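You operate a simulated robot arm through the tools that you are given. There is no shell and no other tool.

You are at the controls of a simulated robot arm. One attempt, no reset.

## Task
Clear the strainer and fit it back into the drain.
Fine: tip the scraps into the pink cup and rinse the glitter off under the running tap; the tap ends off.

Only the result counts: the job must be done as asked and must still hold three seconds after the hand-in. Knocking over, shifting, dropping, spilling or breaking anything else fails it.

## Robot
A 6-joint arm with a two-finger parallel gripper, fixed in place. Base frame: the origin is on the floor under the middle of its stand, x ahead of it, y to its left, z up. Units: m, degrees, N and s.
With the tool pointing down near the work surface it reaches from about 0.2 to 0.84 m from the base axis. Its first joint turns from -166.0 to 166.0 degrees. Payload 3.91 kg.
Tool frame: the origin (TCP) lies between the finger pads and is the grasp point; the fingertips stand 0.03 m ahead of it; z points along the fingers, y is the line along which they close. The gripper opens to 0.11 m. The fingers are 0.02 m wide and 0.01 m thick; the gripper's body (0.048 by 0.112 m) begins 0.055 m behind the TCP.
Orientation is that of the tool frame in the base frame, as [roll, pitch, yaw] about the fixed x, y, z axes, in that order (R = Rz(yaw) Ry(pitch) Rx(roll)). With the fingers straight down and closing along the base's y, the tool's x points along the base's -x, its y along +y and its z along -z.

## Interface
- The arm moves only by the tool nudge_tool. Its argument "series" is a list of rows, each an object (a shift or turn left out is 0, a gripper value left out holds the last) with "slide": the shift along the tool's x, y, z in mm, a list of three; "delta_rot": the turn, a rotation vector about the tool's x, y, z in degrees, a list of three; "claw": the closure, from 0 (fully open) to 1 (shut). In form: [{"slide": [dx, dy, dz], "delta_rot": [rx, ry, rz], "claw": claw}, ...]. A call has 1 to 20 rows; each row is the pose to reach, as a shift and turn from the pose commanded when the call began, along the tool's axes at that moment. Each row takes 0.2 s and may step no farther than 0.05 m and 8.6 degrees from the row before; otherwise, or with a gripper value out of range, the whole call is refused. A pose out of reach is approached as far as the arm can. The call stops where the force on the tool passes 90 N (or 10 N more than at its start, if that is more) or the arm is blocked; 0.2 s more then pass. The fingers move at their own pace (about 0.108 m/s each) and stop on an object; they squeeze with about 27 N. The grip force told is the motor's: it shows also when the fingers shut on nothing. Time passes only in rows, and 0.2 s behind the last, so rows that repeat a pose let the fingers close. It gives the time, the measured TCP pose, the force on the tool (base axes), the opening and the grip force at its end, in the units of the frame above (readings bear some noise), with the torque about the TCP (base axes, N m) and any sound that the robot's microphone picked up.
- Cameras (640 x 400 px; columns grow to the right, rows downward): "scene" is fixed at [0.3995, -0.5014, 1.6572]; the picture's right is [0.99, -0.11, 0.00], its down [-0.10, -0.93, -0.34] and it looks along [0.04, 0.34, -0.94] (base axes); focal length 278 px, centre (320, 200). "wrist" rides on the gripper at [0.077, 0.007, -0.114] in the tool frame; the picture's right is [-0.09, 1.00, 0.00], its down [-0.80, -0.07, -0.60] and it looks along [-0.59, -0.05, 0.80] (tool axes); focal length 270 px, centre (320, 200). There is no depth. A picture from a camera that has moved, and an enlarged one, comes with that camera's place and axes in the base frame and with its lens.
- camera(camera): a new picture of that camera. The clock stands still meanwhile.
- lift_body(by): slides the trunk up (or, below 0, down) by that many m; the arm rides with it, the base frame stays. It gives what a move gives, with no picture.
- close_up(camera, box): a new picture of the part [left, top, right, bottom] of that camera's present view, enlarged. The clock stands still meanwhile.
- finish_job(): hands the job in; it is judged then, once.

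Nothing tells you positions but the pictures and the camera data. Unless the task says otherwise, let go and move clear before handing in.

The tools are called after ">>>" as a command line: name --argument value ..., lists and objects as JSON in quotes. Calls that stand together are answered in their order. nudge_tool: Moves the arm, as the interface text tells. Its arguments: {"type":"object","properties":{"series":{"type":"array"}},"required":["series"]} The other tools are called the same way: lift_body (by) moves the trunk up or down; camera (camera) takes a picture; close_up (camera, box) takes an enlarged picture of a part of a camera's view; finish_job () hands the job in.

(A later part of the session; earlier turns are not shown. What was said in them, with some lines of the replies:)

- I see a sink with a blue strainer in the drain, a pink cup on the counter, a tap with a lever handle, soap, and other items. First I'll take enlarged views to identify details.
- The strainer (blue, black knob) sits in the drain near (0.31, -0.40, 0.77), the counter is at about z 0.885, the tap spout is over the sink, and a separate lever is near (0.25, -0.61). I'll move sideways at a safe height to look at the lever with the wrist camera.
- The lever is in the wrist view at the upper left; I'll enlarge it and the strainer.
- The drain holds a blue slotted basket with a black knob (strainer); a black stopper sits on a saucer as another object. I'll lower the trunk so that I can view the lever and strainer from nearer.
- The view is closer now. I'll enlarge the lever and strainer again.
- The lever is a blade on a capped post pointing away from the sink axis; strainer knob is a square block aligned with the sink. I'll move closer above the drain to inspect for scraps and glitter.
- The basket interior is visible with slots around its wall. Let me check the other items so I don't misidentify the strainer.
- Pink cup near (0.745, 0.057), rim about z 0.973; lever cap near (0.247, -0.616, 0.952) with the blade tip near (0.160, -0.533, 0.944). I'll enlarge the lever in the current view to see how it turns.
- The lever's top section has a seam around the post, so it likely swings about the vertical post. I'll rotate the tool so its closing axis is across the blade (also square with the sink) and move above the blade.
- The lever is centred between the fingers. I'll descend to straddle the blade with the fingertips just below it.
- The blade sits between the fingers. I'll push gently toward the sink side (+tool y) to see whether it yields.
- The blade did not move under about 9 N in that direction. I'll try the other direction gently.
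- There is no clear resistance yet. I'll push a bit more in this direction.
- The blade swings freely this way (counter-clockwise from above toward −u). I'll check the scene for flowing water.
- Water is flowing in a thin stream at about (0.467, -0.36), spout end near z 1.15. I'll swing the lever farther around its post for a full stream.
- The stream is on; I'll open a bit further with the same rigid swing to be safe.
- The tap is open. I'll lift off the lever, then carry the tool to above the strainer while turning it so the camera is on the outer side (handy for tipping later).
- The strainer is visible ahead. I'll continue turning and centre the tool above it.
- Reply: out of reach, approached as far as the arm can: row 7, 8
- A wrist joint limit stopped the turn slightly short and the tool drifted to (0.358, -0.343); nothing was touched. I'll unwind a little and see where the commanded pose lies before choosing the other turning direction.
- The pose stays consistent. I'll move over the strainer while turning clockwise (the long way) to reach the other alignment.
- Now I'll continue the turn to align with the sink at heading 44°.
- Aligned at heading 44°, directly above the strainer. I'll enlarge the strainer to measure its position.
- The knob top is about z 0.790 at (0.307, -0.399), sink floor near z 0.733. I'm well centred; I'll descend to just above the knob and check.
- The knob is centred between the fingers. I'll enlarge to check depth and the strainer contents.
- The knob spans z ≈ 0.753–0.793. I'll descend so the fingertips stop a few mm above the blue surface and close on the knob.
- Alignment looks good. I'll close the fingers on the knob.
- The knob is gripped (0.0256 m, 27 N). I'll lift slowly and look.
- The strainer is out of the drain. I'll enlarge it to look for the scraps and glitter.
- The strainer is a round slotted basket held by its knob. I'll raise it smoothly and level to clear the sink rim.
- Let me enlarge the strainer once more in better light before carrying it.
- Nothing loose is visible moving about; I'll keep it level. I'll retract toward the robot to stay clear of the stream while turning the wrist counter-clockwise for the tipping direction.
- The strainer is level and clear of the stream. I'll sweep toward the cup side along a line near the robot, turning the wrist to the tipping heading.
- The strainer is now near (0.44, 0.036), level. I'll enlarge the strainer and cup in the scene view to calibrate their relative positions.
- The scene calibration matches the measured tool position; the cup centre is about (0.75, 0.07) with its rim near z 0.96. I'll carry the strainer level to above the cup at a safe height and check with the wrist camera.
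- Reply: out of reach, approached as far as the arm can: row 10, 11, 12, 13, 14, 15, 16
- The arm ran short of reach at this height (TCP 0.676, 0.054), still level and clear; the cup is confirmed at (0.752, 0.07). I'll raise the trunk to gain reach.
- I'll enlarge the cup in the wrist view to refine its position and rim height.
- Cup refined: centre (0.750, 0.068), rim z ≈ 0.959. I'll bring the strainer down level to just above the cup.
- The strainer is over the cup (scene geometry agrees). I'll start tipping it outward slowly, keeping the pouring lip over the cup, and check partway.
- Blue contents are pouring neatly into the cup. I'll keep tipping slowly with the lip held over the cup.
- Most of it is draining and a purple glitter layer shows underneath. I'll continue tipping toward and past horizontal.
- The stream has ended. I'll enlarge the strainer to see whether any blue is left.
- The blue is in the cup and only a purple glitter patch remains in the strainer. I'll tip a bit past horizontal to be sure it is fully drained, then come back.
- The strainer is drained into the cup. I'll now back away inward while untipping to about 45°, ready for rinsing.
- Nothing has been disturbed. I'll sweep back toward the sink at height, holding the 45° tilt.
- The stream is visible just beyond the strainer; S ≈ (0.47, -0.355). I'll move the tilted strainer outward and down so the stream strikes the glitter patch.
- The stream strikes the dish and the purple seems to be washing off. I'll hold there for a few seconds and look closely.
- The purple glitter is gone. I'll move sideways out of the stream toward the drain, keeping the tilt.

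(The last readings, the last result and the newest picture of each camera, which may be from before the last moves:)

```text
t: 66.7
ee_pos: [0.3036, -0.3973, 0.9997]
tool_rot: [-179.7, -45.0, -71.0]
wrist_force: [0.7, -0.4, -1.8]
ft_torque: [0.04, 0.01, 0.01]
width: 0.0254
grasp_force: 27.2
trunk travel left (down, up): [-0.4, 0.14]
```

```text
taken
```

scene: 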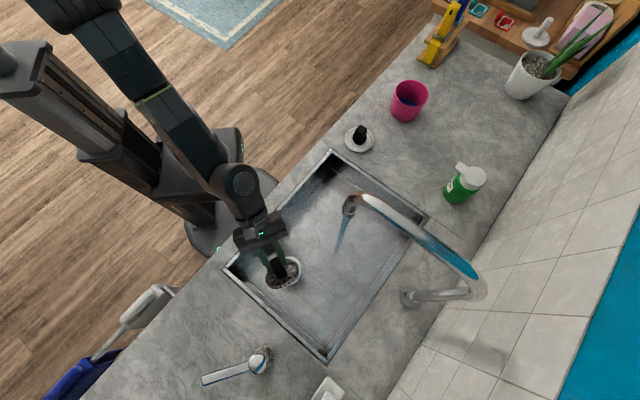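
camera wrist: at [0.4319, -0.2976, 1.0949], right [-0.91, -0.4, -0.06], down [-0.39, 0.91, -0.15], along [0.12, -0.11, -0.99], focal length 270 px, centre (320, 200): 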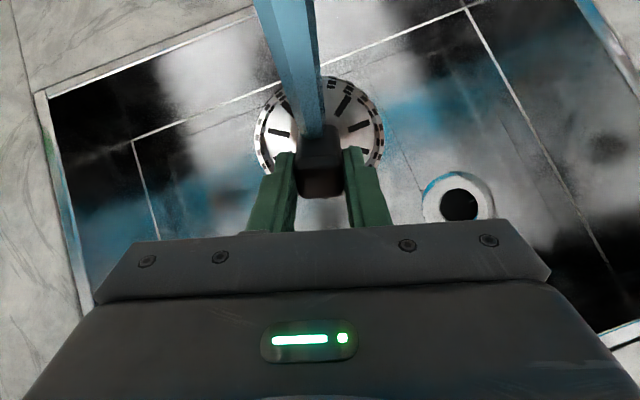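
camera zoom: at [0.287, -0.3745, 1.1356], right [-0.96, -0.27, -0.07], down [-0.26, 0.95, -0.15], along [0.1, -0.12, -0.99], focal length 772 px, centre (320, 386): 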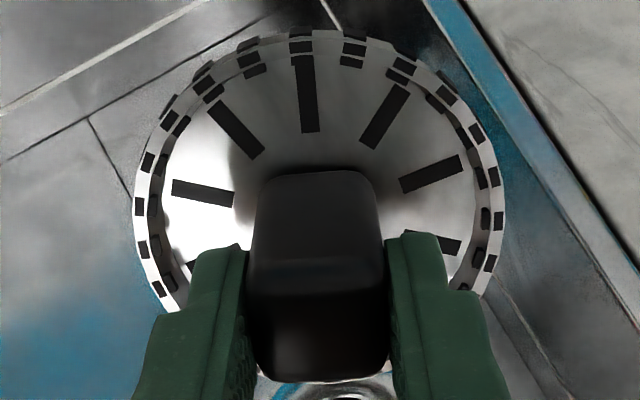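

The dish looks clean from this side. I'll check from the scene camera and then level it over the drain.

>>> close_up --camera "scene" --box '[255, 240, 315, 300]'

>>> nudge_tool --series '[{"delta_rot": [0, -4, 0]}, {"delta_rot": [0, -11, 0]}, {"delta_rot": [0, -18, 0]}, {"delta_rot": [0, -25, 0]}, {"delta_rot": [0, -32, 0]}, {"delta_rot": [0, -39, 0]}, {"delta_rot": [0, -45, 0]}]'

>>> camera --camera "wrist"

>>> close_up --camera "scene" --box '[230, 210, 350, 300]'

```text
6.67 times, centred on (285, 270) of scene
camera zoom: at [0.3995, -0.5014, 1.6572], right [0.99, -0.11, 0.0], down [-0.1, -0.93, -0.34], along [0.04, 0.34, -0.94], focal length 1851 px, centre (553, -267)
```

zoom: 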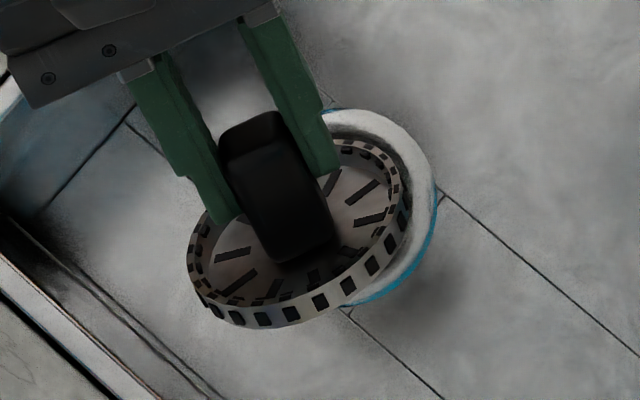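

```text
t: 68.3
ee_pos: [0.3052, -0.3976, 0.9994]
tool_rot: [-179.8, 0.1, -70.9]
wrist_force: [-0.4, 0.1, -1.5]
ft_torque: [0.02, 0.01, 0.02]
width: 0.0253
grasp_force: 26.8
out of reach, approached as far as the arm can: row 1, 2
trunk travel left (down, up): [-0.4, 0.14]
```

```text
taken
camera wrist: at [0.324, -0.4736, 1.114], right [-0.97, -0.24, 0.0], down [-0.2, 0.78, 0.6], along [-0.14, 0.58, -0.8], focal length 270 px, centre (320, 200)
```

wrist: 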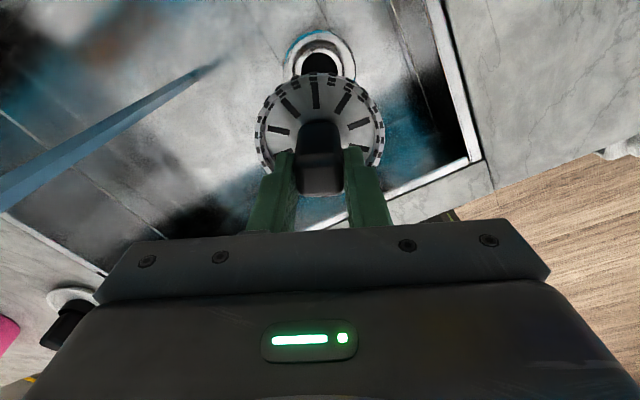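

```text
4.44 times, centred on (290, 255) of scene
camera zoom: at [0.3995, -0.5014, 1.6572], right [0.99, -0.11, 0.0], down [-0.1, -0.93, -0.34], along [0.04, 0.34, -0.94], focal length 1234 px, centre (453, -44)
```

zoom: 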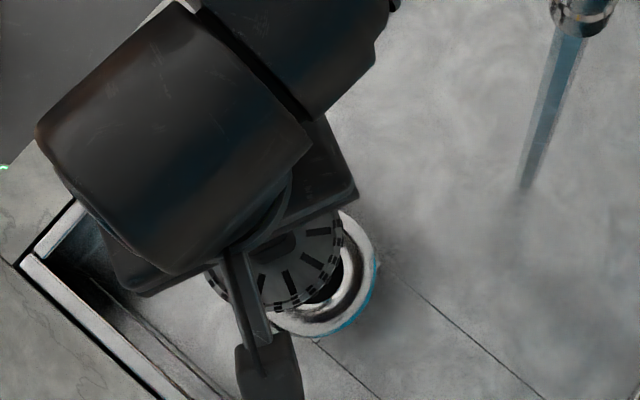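

Level above the drain at heading −71°. I'll measure the drain ring's position in this view and take readings to average out noise.

>>> close_up --camera "wrist" --box '[260, 15, 380, 95]'

>>> nudge_tool --series '[{"slide": [0, 0, 0]}]'

>>> nudge_tool --series '[{"slide": [0, 0, 0]}]'

>>> nudge_tool --series '[{"slide": [0, 0, 0]}]'

```text
5.00 times, centred on (320, 55) of wrist
camera zoom: at [0.324, -0.4736, 1.114], right [-0.97, -0.24, 0.0], down [-0.2, 0.78, 0.6], along [-0.14, 0.58, -0.8], focal length 1351 px, centre (320, 925)
```

zoom: 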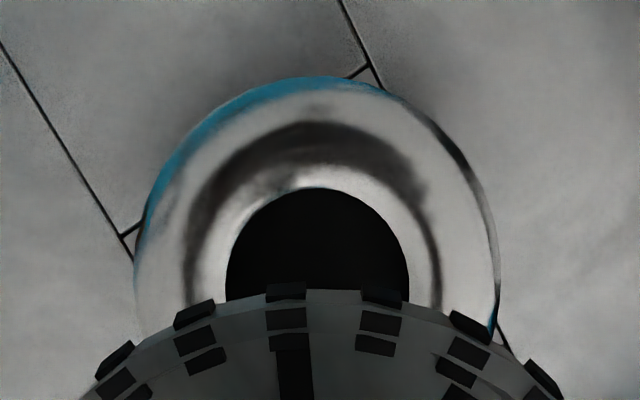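

```text
t: 68.7
ee_pos: [0.3061, -0.3972, 0.9984]
tool_rot: [-179.8, 0.0, -70.8]
wrist_force: [-0.7, -1.2, 0.2]
ft_torque: [-0.03, -0.01, 0.0]
width: 0.0252
grasp_force: 26.8
trunk travel left (down, up): [-0.4, 0.14]
```

```text
t: 69.1
ee_pos: [0.3057, -0.3987, 0.9987]
tool_rot: [-179.7, -0.1, -70.8]
wrist_force: [0.2, -0.1, -0.1]
ft_torque: [-0.01, 0.0, 0.03]
width: 0.0254
grasp_force: 27.4
trunk travel left (down, up): [-0.4, 0.14]
```

```text
t: 69.5
ee_pos: [0.3059, -0.3983, 0.9993]
tool_rot: [-179.9, -0.1, -70.7]
wrist_force: [0.1, 0.4, -1.0]
ft_torque: [0.0, 0.0, -0.01]
width: 0.0256
grasp_force: 26.7
trunk travel left (down, up): [-0.4, 0.14]
```

The drain centre is about (0.307, -0.400). I'll lower the strainer over it and inspect just before seating.

>>> nudge_tool --series '[{"slide": [1, -0.3, 10]}, {"slide": [2.6, -0.8, 35]}, {"slide": [2.6, -0.8, 65]}, {"slide": [2.6, -0.8, 95]}, {"slide": [2.6, -0.8, 125]}, {"slide": [2.6, -0.8, 145]}, {"slide": [2.6, -0.8, 157]}]'

>>> camera --camera "wrist"

>>> close_up --camera "scene" --box '[240, 220, 340, 310]'

```text
t: 71.1
ee_pos: [0.3084, -0.4018, 0.8445]
tool_rot: [-179.8, 0.1, -70.8]
wrist_force: [-0.2, -0.2, 1.2]
ft_torque: [0.02, -0.02, -0.01]
width: 0.0255
grasp_force: 26.5
trunk travel left (down, up): [-0.4, 0.14]
```

```text
taken
camera wrist: at [0.3273, -0.4763, 0.9591], right [-0.97, -0.25, 0.0], down [-0.2, 0.78, 0.59], along [-0.14, 0.58, -0.8], focal length 270 px, centre (320, 200)
```

wrist: 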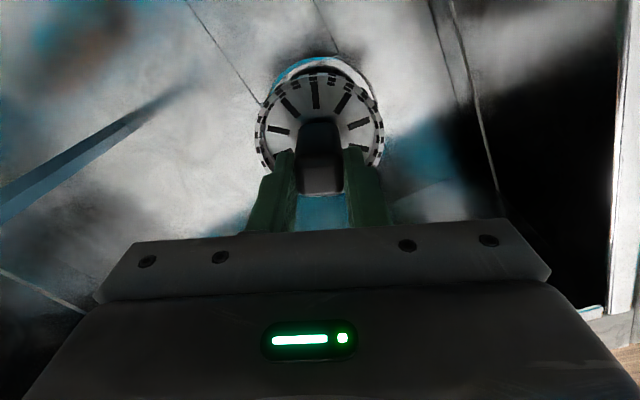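

```text
4.44 times, centred on (290, 265) of scene
camera zoom: at [0.3995, -0.5014, 1.6572], right [0.99, -0.11, 0.0], down [-0.1, -0.93, -0.34], along [0.04, 0.34, -0.94], focal length 1234 px, centre (453, -89)
```

zoom: 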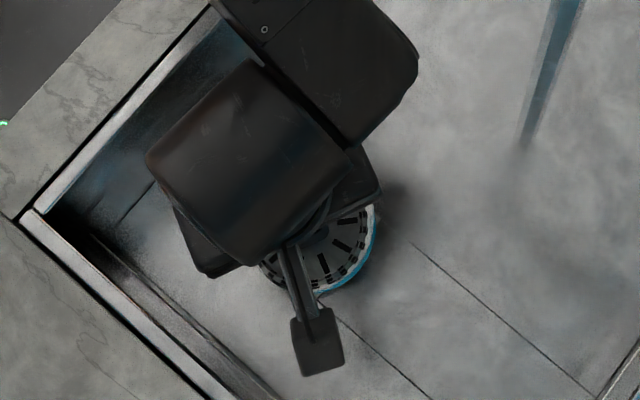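

Nearly seated; I'll enlarge the ring alignment.

>>> close_up --camera "wrist" --box '[240, 40, 400, 210]'

```text
2.35 times, centred on (320, 125) of wrist
camera zoom: at [0.3273, -0.4763, 0.9591], right [-0.97, -0.25, 0.0], down [-0.2, 0.78, 0.59], along [-0.14, 0.58, -0.8], focal length 636 px, centre (320, 376)
```

zoom: 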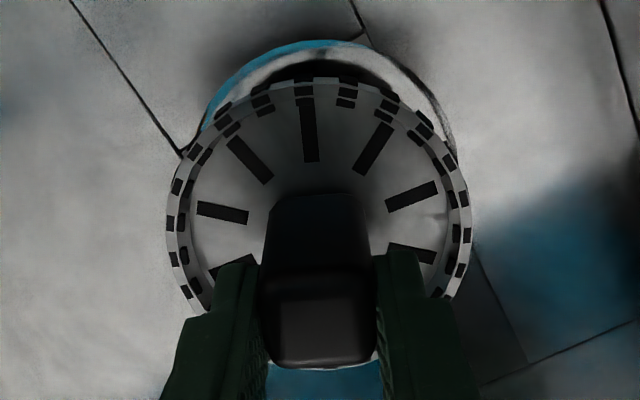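

The knob seems slightly shifted in the grip compared with before; I'll view it at the same zoom as earlier to compare.

>>> close_up --camera "wrist" --box '[250, 65, 390, 205]'

```text
2.86 times, centred on (320, 135) of wrist
camera zoom: at [0.3273, -0.4763, 0.9591], right [-0.97, -0.25, 0.0], down [-0.2, 0.78, 0.59], along [-0.14, 0.58, -0.8], focal length 772 px, centre (320, 386)
```

zoom: 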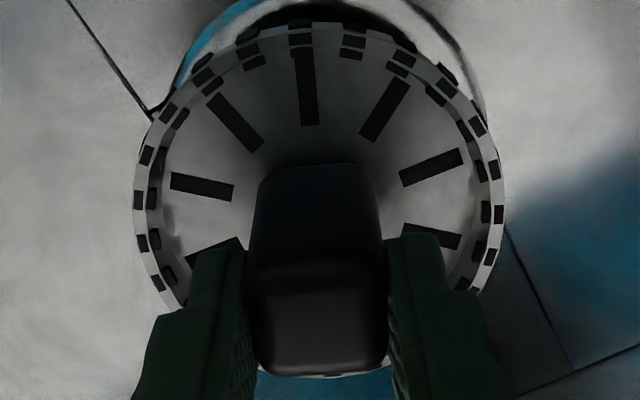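

The strainer has slipped ~2 mm in the grip and sits a few mm too far toward the wall relative to the ring. I'll shift back along tool −x and compare again.

>>> nudge_tool --series '[{"slide": [-2.5, 0, 0]}, {"slide": [-4.5, 0, 0]}, {"slide": [-4.5, 0, 0]}]'

>>> close_up --camera "wrist" --box '[240, 40, 400, 210]'

```text
t: 71.9
ee_pos: [0.3082, -0.397, 0.8448]
tool_rot: [-179.7, 0.0, -70.8]
wrist_force: [0.0, 0.3, -0.3]
ft_torque: [0.02, 0.02, 0.03]
width: 0.0255
grasp_force: 27.1
trunk travel left (down, up): [-0.4, 0.14]
```

```text
2.35 times, centred on (320, 125) of wrist
camera zoom: at [0.3255, -0.471, 0.9585], right [-0.97, -0.25, 0.0], down [-0.2, 0.78, 0.59], along [-0.14, 0.58, -0.8], focal length 636 px, centre (320, 376)
```

zoom: 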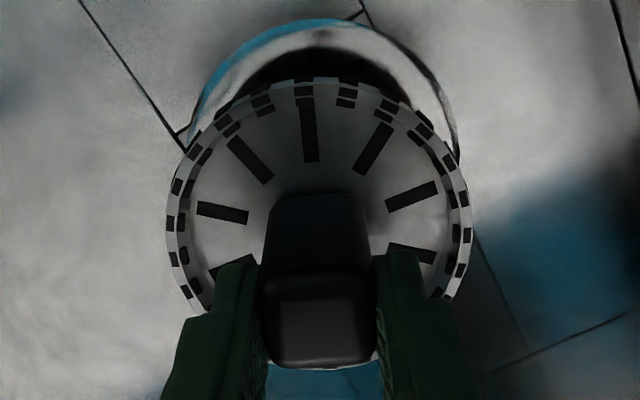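

The strainer-to-ring offset now matches that seen right after lifting. I'll lower gently, checking force.

>>> nudge_tool --series '[{"slide": [0, 0, 12]}, {"slide": [0, 0, 22]}, {"slide": [0, 0, 30]}, {"slide": [0, 0, 34]}]'

>>> close_up --camera "wrist" --box '[240, 40, 400, 210]'

```text
t: 72.9
ee_pos: [0.3076, -0.396, 0.8089]
tool_rot: [-179.7, 0.0, -70.8]
wrist_force: [0.0, 0.6, -1.1]
ft_torque: [0.01, 0.01, 0.03]
width: 0.0254
grasp_force: 26.6
trunk travel left (down, up): [-0.4, 0.14]
```

```text
2.35 times, centred on (320, 125) of wrist
camera zoom: at [0.3255, -0.4714, 0.9235], right [-0.97, -0.24, 0.0], down [-0.2, 0.78, 0.59], along [-0.14, 0.58, -0.8], focal length 636 px, centre (320, 376)
```

zoom: 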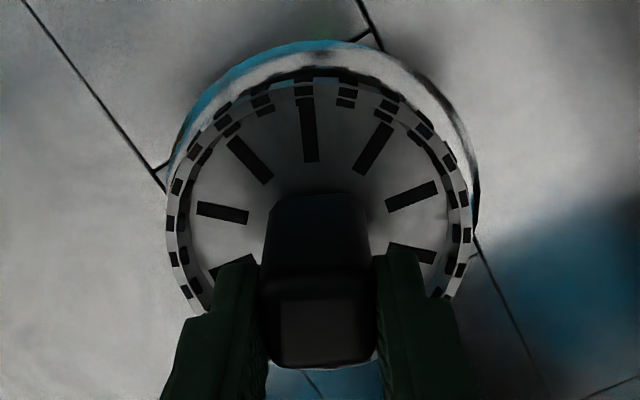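

Good alignment with about 1 mm lateral offset; I'll correct it and lower the last bit.

>>> nudge_tool --series '[{"slide": [0, 1, 4]}, {"slide": [0, 1, 8]}, {"slide": [0, 1, 10]}, {"slide": [0, 1, 10]}]'

>>> close_up --camera "wrist" --box '[200, 60, 440, 220]'

```text
t: 73.9
ee_pos: [0.3068, -0.3967, 0.7981]
tool_rot: [-179.8, -0.1, -70.7]
wrist_force: [0.6, -0.1, -0.5]
ft_torque: [0.03, 0.01, 0.01]
width: 0.0255
grasp_force: 26.8
trunk travel left (down, up): [-0.4, 0.14]
```

```text
2.50 times, centred on (320, 140) of wrist
camera zoom: at [0.3242, -0.4724, 0.9133], right [-0.97, -0.24, 0.0], down [-0.2, 0.78, 0.59], along [-0.14, 0.58, -0.8], focal length 676 px, centre (320, 350)
```

zoom: 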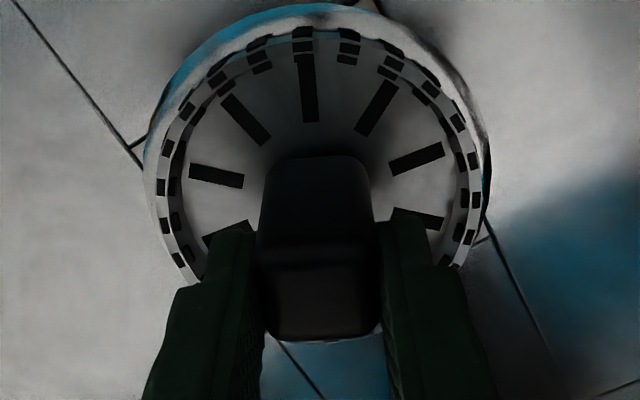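

Alignment agrees with the pick pose within about 1 mm. I'll lower in 1 mm steps until it seats.

>>> nudge_tool --series '[{"slide": [0, 0, 1]}, {"slide": [0, 0, 1]}]'

>>> nudge_tool --series '[{"slide": [0, 0, 1]}, {"slide": [0, 0, 1]}]'

>>> close_up --camera "wrist" --box '[200, 60, 440, 220]'

```text
t: 74.5
ee_pos: [0.3065, -0.3982, 0.7973]
tool_rot: [-179.8, 0.1, -70.8]
wrist_force: [0.6, -0.3, -0.3]
ft_torque: [-0.04, -0.01, 0.0]
width: 0.0255
grasp_force: 27.5
trunk travel left (down, up): [-0.4, 0.14]
```

```text
t: 75.1
ee_pos: [0.3065, -0.3975, 0.7965]
tool_rot: [-179.8, 0.0, -70.9]
wrist_force: [0.4, 0.7, -0.8]
ft_torque: [-0.01, 0.02, -0.03]
width: 0.0253
grasp_force: 26.4
trunk travel left (down, up): [-0.4, 0.14]
```

```text
2.50 times, centred on (320, 140) of wrist
camera zoom: at [0.3249, -0.472, 0.9118], right [-0.97, -0.24, 0.0], down [-0.2, 0.78, 0.59], along [-0.14, 0.58, -0.8], focal length 676 px, centre (320, 350)
```

zoom: 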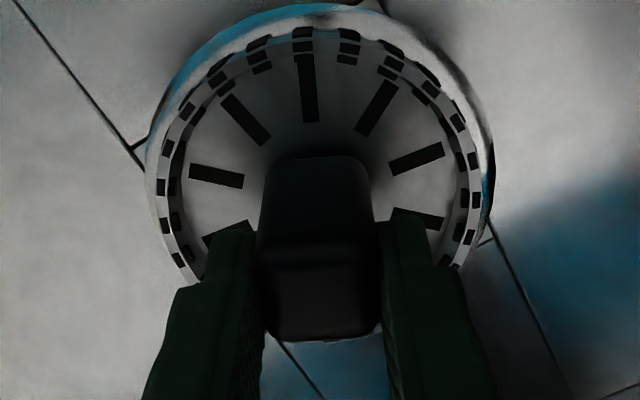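

No contact yet; continuing down in small steps.

>>> nudge_tool --series '[{"slide": [0, 0, 1]}, {"slide": [0, 0, 1]}]'

>>> nudge_tool --series '[{"slide": [0, 0, 1]}, {"slide": [0, 0, 1]}]'

>>> close_up --camera "wrist" --box '[200, 60, 440, 220]'

```text
t: 75.7
ee_pos: [0.3057, -0.398, 0.7965]
tool_rot: [-179.8, 0.0, -70.8]
wrist_force: [-0.3, 0.3, -0.7]
ft_torque: [0.02, 0.0, 0.01]
width: 0.0256
grasp_force: 27.0
trunk travel left (down, up): [-0.4, 0.14]
```

```text
t: 76.3
ee_pos: [0.3055, -0.3977, 0.7953]
tool_rot: [-179.7, 0.0, -70.8]
wrist_force: [0.9, -2.3, 5.0]
ft_torque: [0.06, 0.11, 0.03]
width: 0.0254
grasp_force: 26.6
trunk travel left (down, up): [-0.4, 0.14]
```

```text
2.50 times, centred on (320, 140) of wrist
camera zoom: at [0.3239, -0.4714, 0.9102], right [-0.97, -0.25, 0.0], down [-0.2, 0.78, 0.59], along [-0.14, 0.58, -0.8], focal length 676 px, centre (320, 350)
```

zoom: 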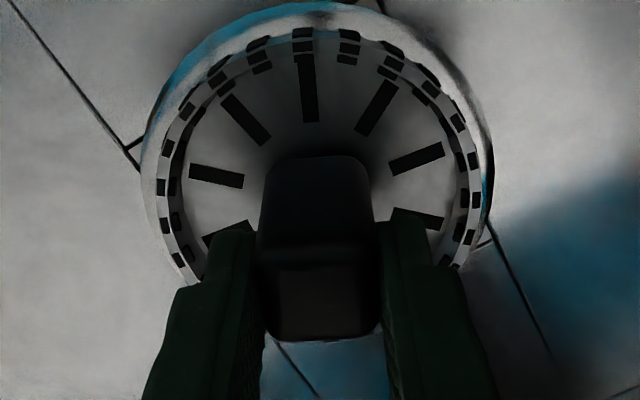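

Contact begins (about 5 N up, 2 N lateral). I'll nudge 1 mm toward +tool x, which should centre it on the seat.

>>> nudge_tool --series '[{"slide": [1, 0, 0]}, {"slide": [1, 0, 0]}]'

>>> nudge_tool --series '[{"slide": [0.5, 0, 0.5]}, {"slide": [0.5, 0, 0.5]}]'

```text
t: 76.9
ee_pos: [0.3065, -0.3969, 0.7964]
tool_rot: [-179.8, 0.0, -70.8]
wrist_force: [-0.9, 1.8, 7.9]
ft_torque: [0.4, 0.21, -0.04]
width: 0.0255
grasp_force: 27.4
trunk travel left (down, up): [-0.4, 0.14]
```

```text
t: 77.5
ee_pos: [0.3062, -0.3964, 0.7964]
tool_rot: [-179.8, -0.1, -70.8]
wrist_force: [-0.7, 5.1, 14.6]
ft_torque: [0.61, 0.29, -0.04]
width: 0.0255
grasp_force: 27.3
trunk travel left (down, up): [-0.4, 0.14]
```

It is centred about 0.5 mm back; contact forces show it resting on the seat. I'll relax the load slightly and then open the fingers.

>>> nudge_tool --series '[{"slide": [-1, 0, -1]}, {"slide": [-1, 0, -1]}]'

>>> close_up --camera "scene" --box '[240, 220, 340, 310]'

```text
t: 78.1
ee_pos: [0.3071, -0.3977, 0.7953]
tool_rot: [-179.7, 0.1, -70.9]
wrist_force: [0.2, -0.2, -0.7]
ft_torque: [-0.02, 0.01, -0.01]
width: 0.0254
grasp_force: 27.2
trunk travel left (down, up): [-0.4, 0.14]
```

```text
4.44 times, centred on (290, 265) of scene
camera zoom: at [0.3995, -0.5014, 1.6572], right [0.99, -0.11, 0.0], down [-0.1, -0.93, -0.34], along [0.04, 0.34, -0.94], focal length 1234 px, centre (453, -89)
```

zoom: 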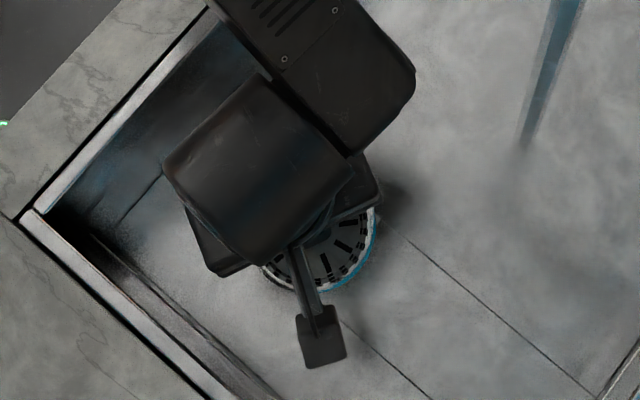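

Load is zero with the strainer at seat height. I'll open the fingers gently.

>>> nudge_tool --series '[{"slide": [0, 0, 0], "claw": 0.75}, {"slide": [0, 0, 0], "claw": 0.65}, {"slide": [0, 0, 0], "claw": 0.5}, {"slide": [0, 0, 0], "claw": 0.4}, {"slide": [0, 0, 0], "claw": 0.4}]'

>>> close_up --camera "wrist" --box '[200, 60, 440, 220]'

```text
t: 79.3
ee_pos: [0.3061, -0.397, 0.7955]
tool_rot: [-179.8, 0.0, -70.9]
wrist_force: [-0.5, 0.2, -0.5]
ft_torque: [0.01, 0.0, -0.01]
width: 0.0662
grasp_force: 0.0
trunk travel left (down, up): [-0.4, 0.14]
```

```text
2.50 times, centred on (320, 140) of wrist
camera zoom: at [0.3245, -0.472, 0.9103], right [-0.97, -0.24, 0.0], down [-0.2, 0.78, 0.59], along [-0.14, 0.58, -0.8], focal length 676 px, centre (320, 350)
```

zoom: 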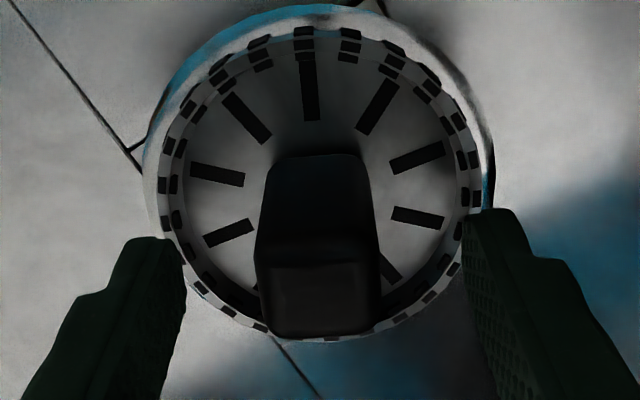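

Released. I'll rise straight up and inspect the seat from above.

>>> nudge_tool --series '[{"slide": [0, 0, -15]}, {"slide": [0, 0, -45]}, {"slide": [0, 0, -85]}, {"slide": [0, 0, -130]}, {"slide": [0, 0, -175]}, {"slide": [0, 0, -220]}, {"slide": [0, 0, -250]}]'

>>> camera --camera "wrist"

>>> close_up --camera "wrist" --box '[270, 20, 370, 110]'

```text
t: 80.9
ee_pos: [0.3065, -0.3952, 1.0444]
tool_rot: [-179.8, 0.0, -70.8]
wrist_force: [-0.1, 0.0, 0.6]
ft_torque: [0.02, -0.05, 0.04]
width: 0.066
grasp_force: 0.0
trunk travel left (down, up): [-0.4, 0.14]
```

```text
taken
camera wrist: at [0.3238, -0.4697, 1.1595], right [-0.97, -0.24, 0.0], down [-0.2, 0.78, 0.59], along [-0.14, 0.58, -0.8], focal length 270 px, centre (320, 200)
```

wrist: 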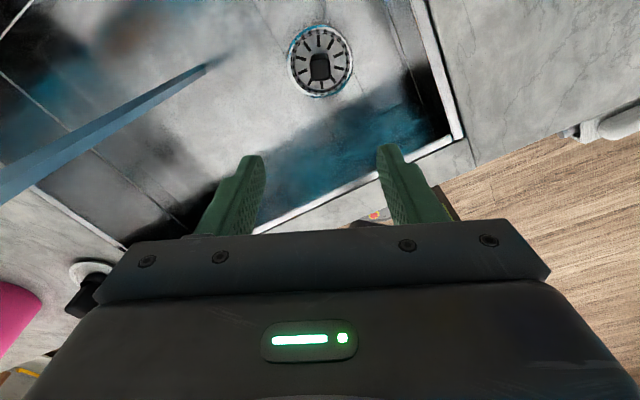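

```text
4.44 times, centred on (320, 65) of wrist
camera zoom: at [0.3238, -0.4697, 1.1595], right [-0.97, -0.24, 0.0], down [-0.2, 0.78, 0.59], along [-0.14, 0.58, -0.8], focal length 1201 px, centre (320, 800)
```

zoom: 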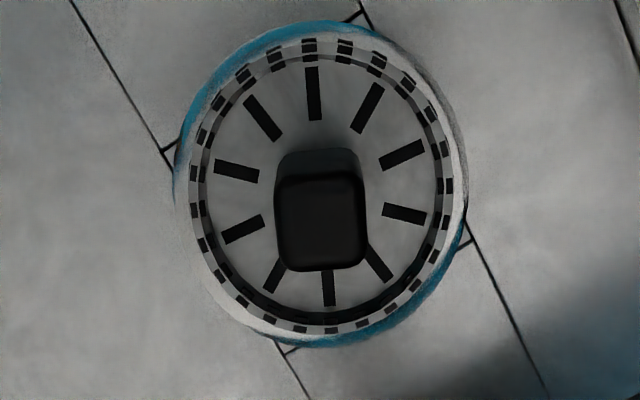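

The strainer sits concentric in the drain ring. Next I'll go back to the lever (now pointing at about heading 189°) to close the tap.

>>> nudge_tool --series '[{"slide": [6, 7, 0], "delta_rot": [0, 0, 4]}, {"slide": [18, 22, 0], "delta_rot": [0, 0, 11]}, {"slide": [32, 39, 0], "delta_rot": [0, 0, 19]}, {"slide": [46, 56, 0], "delta_rot": [0, 0, 27]}, {"slide": [60, 73, 0], "delta_rot": [0, 0, 35]}, {"slide": [74, 90, 0], "delta_rot": [0, 0, 43]}, {"slide": [88, 107, 0], "delta_rot": [0, 0, 51]}, {"slide": [102, 124, 0], "delta_rot": [0, 0, 59]}, {"slide": [116, 141, 0], "delta_rot": [0, 0, 67]}, {"slide": [130, 158, 0], "delta_rot": [0, 0, 75]}, {"slide": [145, 177, 0], "delta_rot": [0, 0, 83]}, {"slide": [160, 195, 0], "delta_rot": [0, 0, 91]}, {"slide": [170, 208, 0], "delta_rot": [0, 0, 97]}, {"slide": [174.3, 212.7, 0], "delta_rot": [0, 0, 100]}]'

>>> camera --camera "wrist"

>>> camera --camera "scene"

>>> close_up --camera "scene" --box '[255, 245, 319, 290]'

```text
t: 83.9
ee_pos: [0.1603, -0.6335, 1.0452]
tool_rot: [179.9, 0.3, -170.9]
wrist_force: [0.3, -0.4, 0.2]
ft_torque: [-0.01, 0.0, 0.02]
width: 0.0662
grasp_force: 0.0
trunk travel left (down, up): [-0.4, 0.14]
```

```text
taken
camera wrist: at [0.0826, -0.6393, 1.1581], right [-0.07, 1.0, 0.0], down [0.8, 0.06, 0.6], along [0.6, 0.04, -0.8], focal length 270 px, centre (320, 200)
```

wrist: 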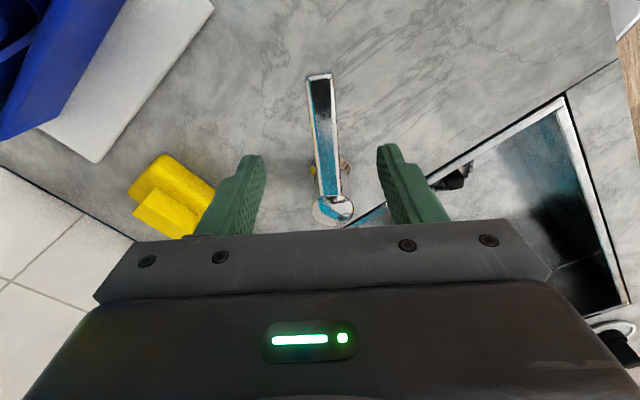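

```text
taken
```

scene: 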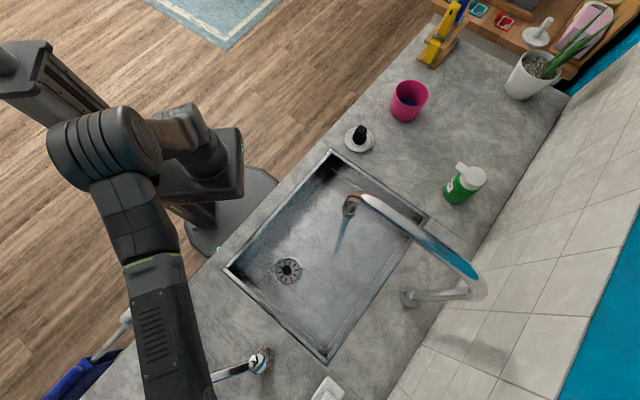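

```text
8.89 times, centred on (287, 268) of scene
camera zoom: at [0.3995, -0.5014, 1.6572], right [0.99, -0.11, 0.0], down [-0.1, -0.93, -0.34], along [0.04, 0.34, -0.94], focal length 2468 px, centre (613, -400)
```

zoom: 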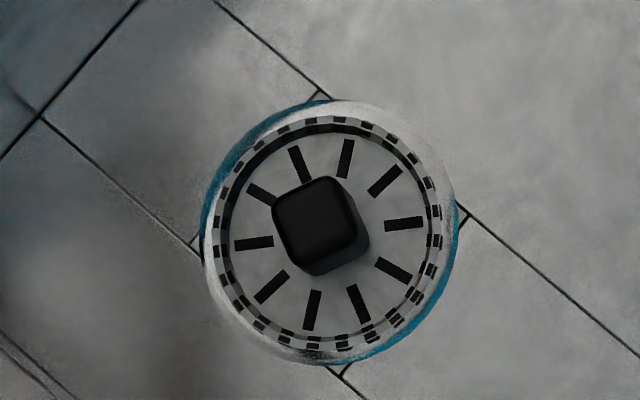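

The lever is centred between the fingers at heading ~190°. (The strainer may be a couple of degrees tilted; I'll check that after closing the tap.) I'll descend to straddle the blade.

>>> nudge_tool --series '[{"slide": [0, 2, 30]}, {"slide": [0, 2, 60]}, {"slide": [0, 2, 85]}, {"slide": [0, 2, 97]}]'

>>> camera --camera "wrist"

```text
t: 84.9
ee_pos: [0.1602, -0.6296, 0.9477]
tool_rot: [180.0, 0.2, -170.8]
wrist_force: [0.0, 0.4, 0.2]
ft_torque: [-0.01, 0.01, 0.01]
width: 0.0662
grasp_force: 0.1
trunk travel left (down, up): [-0.4, 0.14]
```

```text
taken
camera wrist: at [0.0826, -0.6354, 1.0624], right [-0.07, 1.0, 0.0], down [0.8, 0.06, 0.6], along [0.59, 0.04, -0.8], focal length 270 px, centre (320, 200)
```

wrist: 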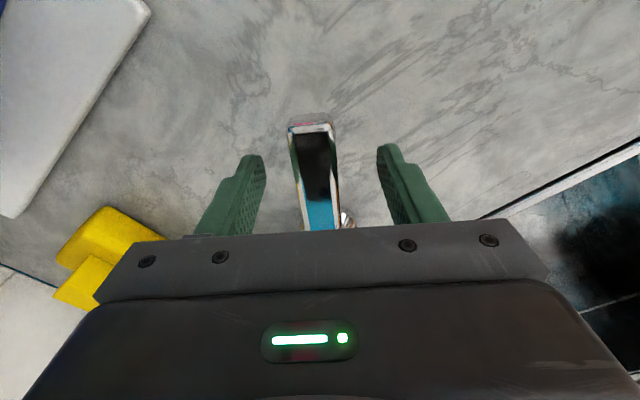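

Now I'll take up the gap and swing the lever back clockwise toward its closed position.

>>> nudge_tool --series '[{"slide": [0, 9, 0]}, {"slide": [0, 17, 0]}, {"slide": [-2.9, 28.3, 0], "delta_rot": [0, 0, 7]}, {"slide": [-7, 38.3, 0], "delta_rot": [0, 0, 14]}, {"slide": [-12.3, 47.6, 0], "delta_rot": [0, 0, 21]}, {"slide": [-18.7, 56.2, 0], "delta_rot": [0, 0, 28]}, {"slide": [-26.1, 64, 0], "delta_rot": [0, 0, 35]}, {"slide": [-34.4, 70.8, 0], "delta_rot": [0, 0, 42]}, {"slide": [-42.2, 75.8, 0], "delta_rot": [0, 0, 48]}]'

>>> camera --camera "wrist"

>>> close_up --camera "scene" --box '[300, 160, 460, 280]'

```text
t: 86.9
ee_pos: [0.1908, -0.549, 0.9486]
tool_rot: [179.9, 0.2, 141.0]
wrist_force: [-0.2, -0.2, 0.6]
ft_torque: [0.0, 0.0, -0.02]
width: 0.066
grasp_force: 0.0
trunk travel left (down, up): [-0.4, 0.14]
```

```text
taken
camera wrist: at [0.1353, -0.4943, 1.0621], right [0.69, 0.72, 0.0], down [0.58, -0.56, 0.6], along [0.43, -0.41, -0.8], focal length 270 px, centre (320, 200)
```

wrist: 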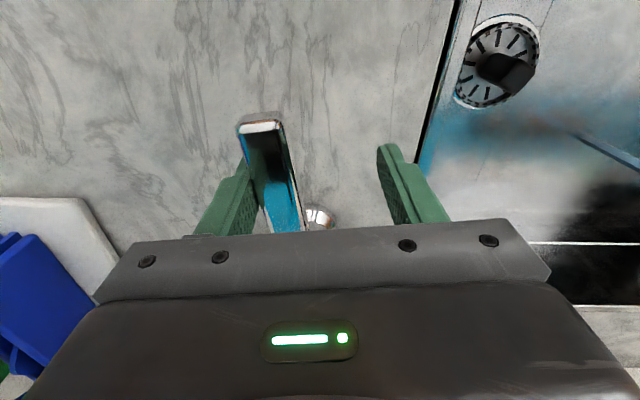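

```text
3.33 times, centred on (380, 220) of scene
camera zoom: at [0.3995, -0.5014, 1.6572], right [0.99, -0.11, 0.0], down [-0.1, -0.93, -0.34], along [0.04, 0.34, -0.94], focal length 926 px, centre (120, 133)
```

zoom: 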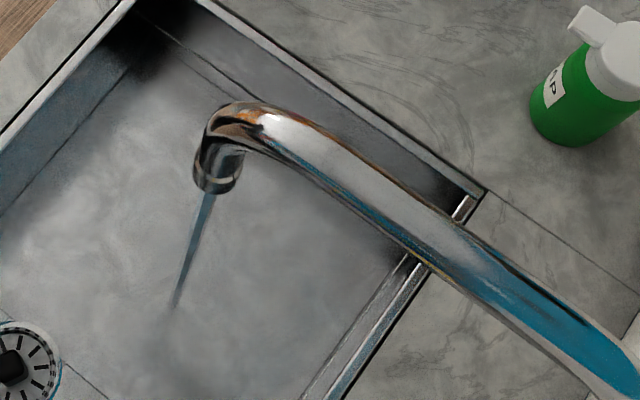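

The stream is thinner. I'll push the last several degrees and check force and water.

>>> nudge_tool --series '[{"slide": [-0.7, 3, 0], "delta_rot": [0, 0, 2]}, {"slide": [-1.5, 6, 0], "delta_rot": [0, 0, 4]}, {"slide": [-2.4, 9, 0], "delta_rot": [0, 0, 6]}, {"slide": [-3.4, 11.8, 0], "delta_rot": [0, 0, 8]}]'

>>> close_up --camera "scene" --box '[300, 160, 460, 280]'

```text
t: 87.9
ee_pos: [0.2017, -0.5418, 0.9479]
tool_rot: [179.9, 0.1, 133.1]
wrist_force: [0.0, 0.8, -0.3]
ft_torque: [0.0, 0.02, 0.01]
width: 0.066
grasp_force: 0.4
trunk travel left (down, up): [-0.4, 0.14]
```

```text
3.33 times, centred on (380, 220) of scene
camera zoom: at [0.3995, -0.5014, 1.6572], right [0.99, -0.11, 0.0], down [-0.1, -0.93, -0.34], along [0.04, 0.34, -0.94], focal length 926 px, centre (120, 133)
```

zoom: 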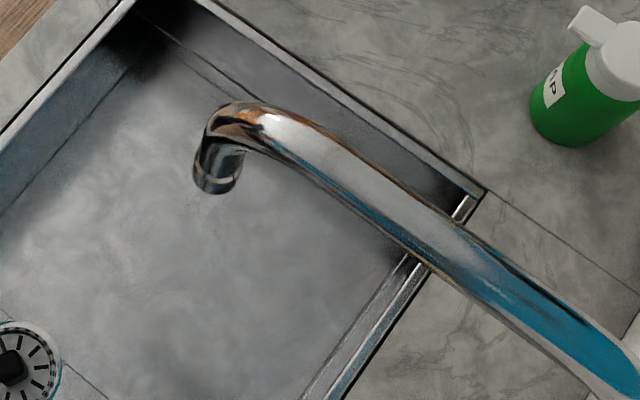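

The water is off. I'll press slightly further to be sure the lever is at its stop, then look at it.

>>> nudge_tool --series '[{"slide": [-0.5, 2, 0], "delta_rot": [0, 0, 1]}, {"slide": [-1, 4, 0], "delta_rot": [0, 0, 2]}]'

>>> camera --camera "wrist"

```text
t: 88.5
ee_pos: [0.2053, -0.5404, 0.9472]
tool_rot: [179.9, 0.1, 131.1]
wrist_force: [-4.0, -5.0, 2.6]
ft_torque: [-0.06, 0.12, 0.1]
width: 0.0687
grasp_force: 3.2
trunk travel left (down, up): [-0.4, 0.14]
```

```text
taken
camera wrist: at [0.1583, -0.4773, 1.0617], right [0.81, 0.59, 0.0], down [0.47, -0.65, 0.6], along [0.35, -0.48, -0.8], focal length 270 px, centre (320, 200)
```

wrist: 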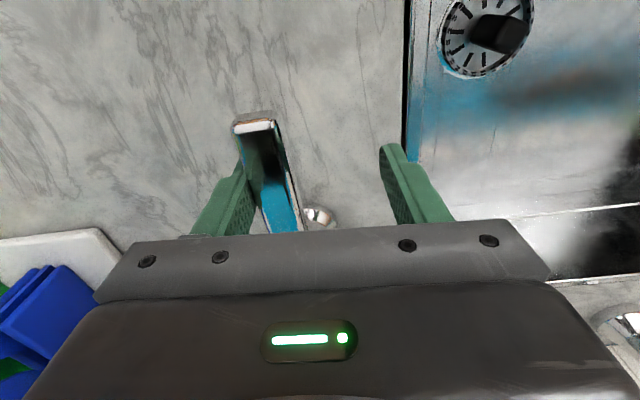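

The lever is at its closed stop. I'll back the fingers off the blade and lift away.

>>> nudge_tool --series '[{"slide": [0, -8, 0]}, {"slide": [0, -18, 0]}, {"slide": [0, -20, -20]}, {"slide": [0, -20, -55]}, {"slide": [0, -20, -95]}, {"slide": [0, -20, -110]}]'

>>> camera --camera "wrist"

>>> close_up --camera "wrist" --box '[400, 0, 540, 100]'

```text
t: 89.9
ee_pos: [0.1893, -0.5527, 1.059]
tool_rot: [179.8, 0.2, 131.2]
wrist_force: [1.1, -0.2, 0.2]
ft_torque: [0.0, 0.01, 0.01]
width: 0.0661
grasp_force: 0.0
trunk travel left (down, up): [-0.4, 0.14]
```

```text
taken
camera wrist: at [0.1429, -0.49, 1.1741], right [0.81, 0.59, 0.0], down [0.47, -0.65, 0.6], along [0.35, -0.48, -0.8], focal length 270 px, centre (320, 200)
```

wrist: 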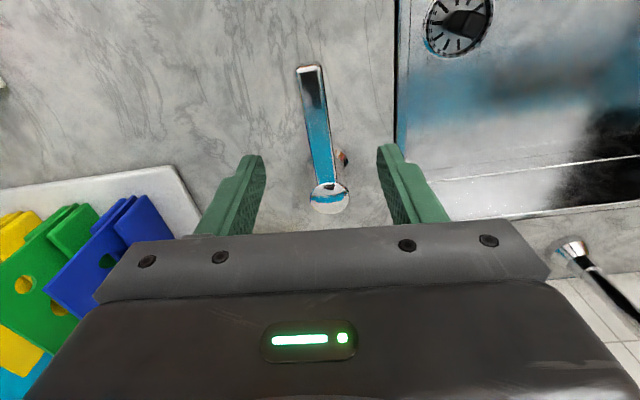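

```text
4.00 times, centred on (470, 50) of wrist
camera zoom: at [0.1429, -0.49, 1.1741], right [0.81, 0.59, 0.0], down [0.47, -0.65, 0.6], along [0.35, -0.48, -0.8], focal length 1081 px, centre (-280, 800)
```

zoom: 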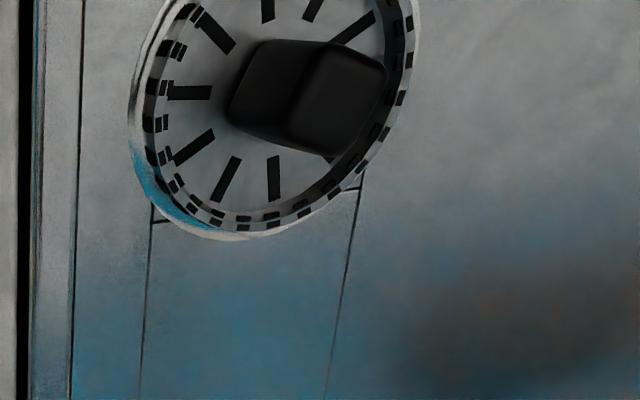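

The tap lever is back in its original position. Now I'll move above the strainer, turned to heading 19°, to inspect and if needed re-seat it.

>>> nudge_tool --series '[{"slide": [2, 8, 0], "delta_rot": [0, 0, 8]}, {"slide": [5, 22, 0], "delta_rot": [0, 0, 16]}, {"slide": [8, 37, 0], "delta_rot": [0, 0, 24]}, {"slide": [11, 52, 0], "delta_rot": [0, 0, 32]}, {"slide": [14, 67, 0], "delta_rot": [0, 0, 40]}, {"slide": [17, 82, 0], "delta_rot": [0, 0, 48]}, {"slide": [20, 97, 0], "delta_rot": [0, 0, 56]}, {"slide": [23, 112, 0], "delta_rot": [0, 0, 64]}, {"slide": [26, 127, 0], "delta_rot": [0, 0, 72]}, {"slide": [29, 142, 0], "delta_rot": [0, 0, 80]}, {"slide": [32, 157, 0], "delta_rot": [0, 0, 88]}, {"slide": [35, 172, 0], "delta_rot": [0, 0, 96]}, {"slide": [37, 184, 0], "delta_rot": [0, 0, 104]}, {"slide": [37.4, 189.2, 0], "delta_rot": [0, 0, 112]}]'

>>> camera --camera "wrist"

>>> close_up --camera "wrist" --box '[280, 20, 360, 105]'

```text
t: 92.9
ee_pos: [0.309, -0.3993, 1.0582]
tool_rot: [-179.9, -0.1, 19.1]
wrist_force: [0.4, 0.7, 0.6]
ft_torque: [0.02, -0.04, 0.01]
width: 0.0662
grasp_force: 0.1
trunk travel left (down, up): [-0.4, 0.14]
```

```text
taken
camera wrist: at [0.3835, -0.3806, 1.1735], right [0.24, -0.97, 0.0], down [-0.78, -0.2, 0.59], along [-0.57, -0.14, -0.81], focal length 270 px, centre (320, 200)
```

wrist: 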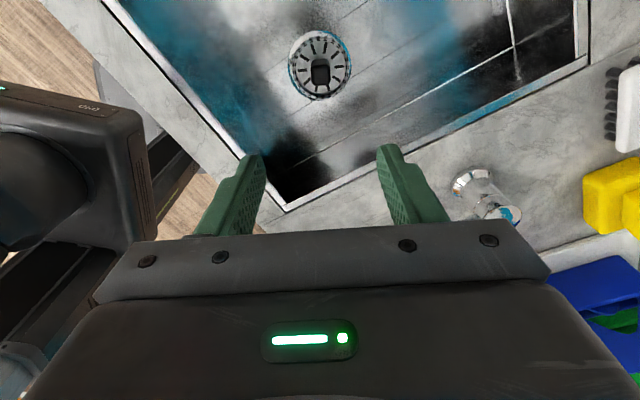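

```text
4.71 times, centred on (320, 62) of wrist
camera zoom: at [0.3835, -0.3806, 1.1735], right [0.24, -0.97, 0.0], down [-0.78, -0.2, 0.59], along [-0.57, -0.14, -0.81], focal length 1272 px, centre (320, 847)
```

zoom: 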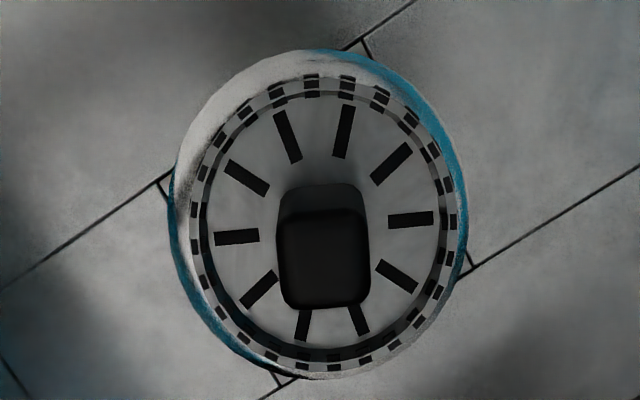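

The strainer is level and coaxial with the ring (within about 1 mm from several views), water is off, and the lever is at its stop. I'll withdraw inward and up, then do a final check of the whole scene.

>>> nudge_tool --series '[{"slide": [-6, -18, -8]}, {"slide": [-14, -42, -22]}, {"slide": [-24, -70, -42]}, {"slide": [-32, -95, -62]}, {"slide": [-32, -95, -90]}]'

>>> camera --camera "scene"

>>> close_up --camera "scene" --box '[255, 245, 319, 290]'

>>> close_up --camera "scene" --box '[320, 40, 560, 220]'

>>> close_up --camera "scene" --box '[180, 280, 380, 400]'

```text
t: 94.1
ee_pos: [0.2477, -0.3217, 1.1502]
tool_rot: [180.0, -0.3, 19.2]
wrist_force: [0.1, 0.5, 1.1]
ft_torque: [-0.02, 0.01, 0.01]
width: 0.0659
grasp_force: 0.0
trunk travel left (down, up): [-0.4, 0.14]
```

```text
taken
```

scene: 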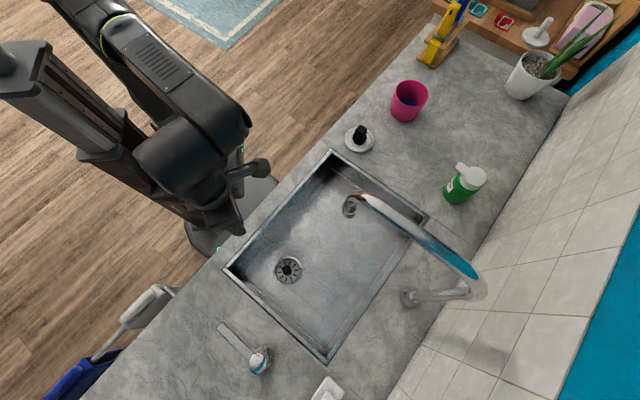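

```text
8.89 times, centred on (287, 268) of scene
camera zoom: at [0.3995, -0.5014, 1.6572], right [0.99, -0.11, 0.0], down [-0.1, -0.93, -0.34], along [0.04, 0.34, -0.94], focal length 2468 px, centre (613, -400)
```

zoom: 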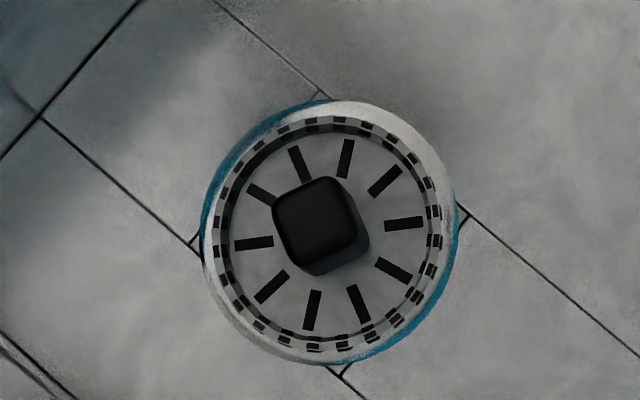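

```text
2.22 times, centred on (440, 130) of scene
camera zoom: at [0.3995, -0.5014, 1.6572], right [0.99, -0.11, 0.0], down [-0.1, -0.93, -0.34], along [0.04, 0.34, -0.94], focal length 617 px, centre (53, 356)
```

zoom: 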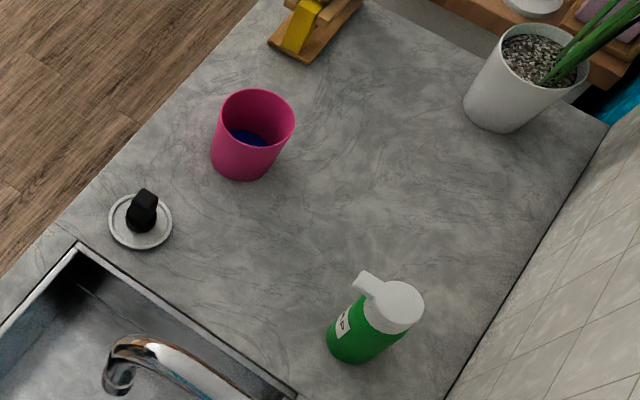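

```text
3.20 times, centred on (280, 340) of scene
camera zoom: at [0.3995, -0.5014, 1.6572], right [0.99, -0.11, 0.0], down [-0.1, -0.93, -0.34], along [0.04, 0.34, -0.94], focal length 888 px, centre (448, -248)
```

zoom: 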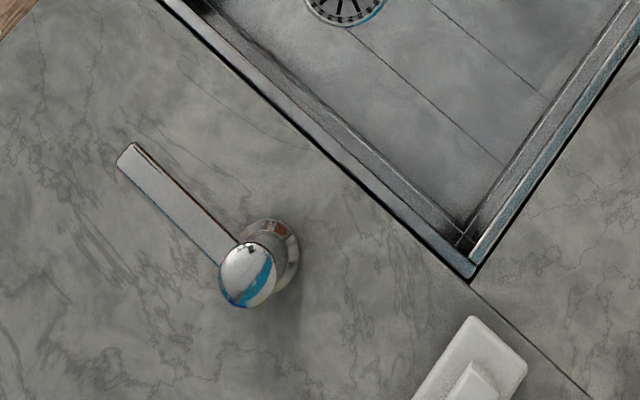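

Everything matches its starting place: the cup holds the scraps, the strainer is clean and seated in the drain, the lever is at its closed stop with no water running, and the arm is clear. I'll hand the job in.

>>> finish_job

```text
The job is handed in.
```

I've handed the job in. The strainer is empty, rinsed and back in the drain, and the tap is off. I don't have the judge's result.

- **Scraps:** I tipped the blue contents of the strainer into the pink cup. Nothing showed outside the cup in the pictures.
- **Glitter:** I held the strainer under the stream for about 3 seconds. The purple patch washed off, and none was visible in any later view.
- **Strainer:** It sits level in the drain ring, about 1 to 2 mm from where it started. It is turned by roughly 115° from its original rotation, which I took not to matter because the strainer is round. It slipped a few millimetres in the grip along the way, so I lined it up again by camera before letting go.
- **Tap:** The lever is back against its closed stop and no water shows from the spout.
- **Everything else:** The cup, saucer with its stopper, soap, plant pot and knife block look unmoved in the final pictures. The gripper is open and clear of everything.
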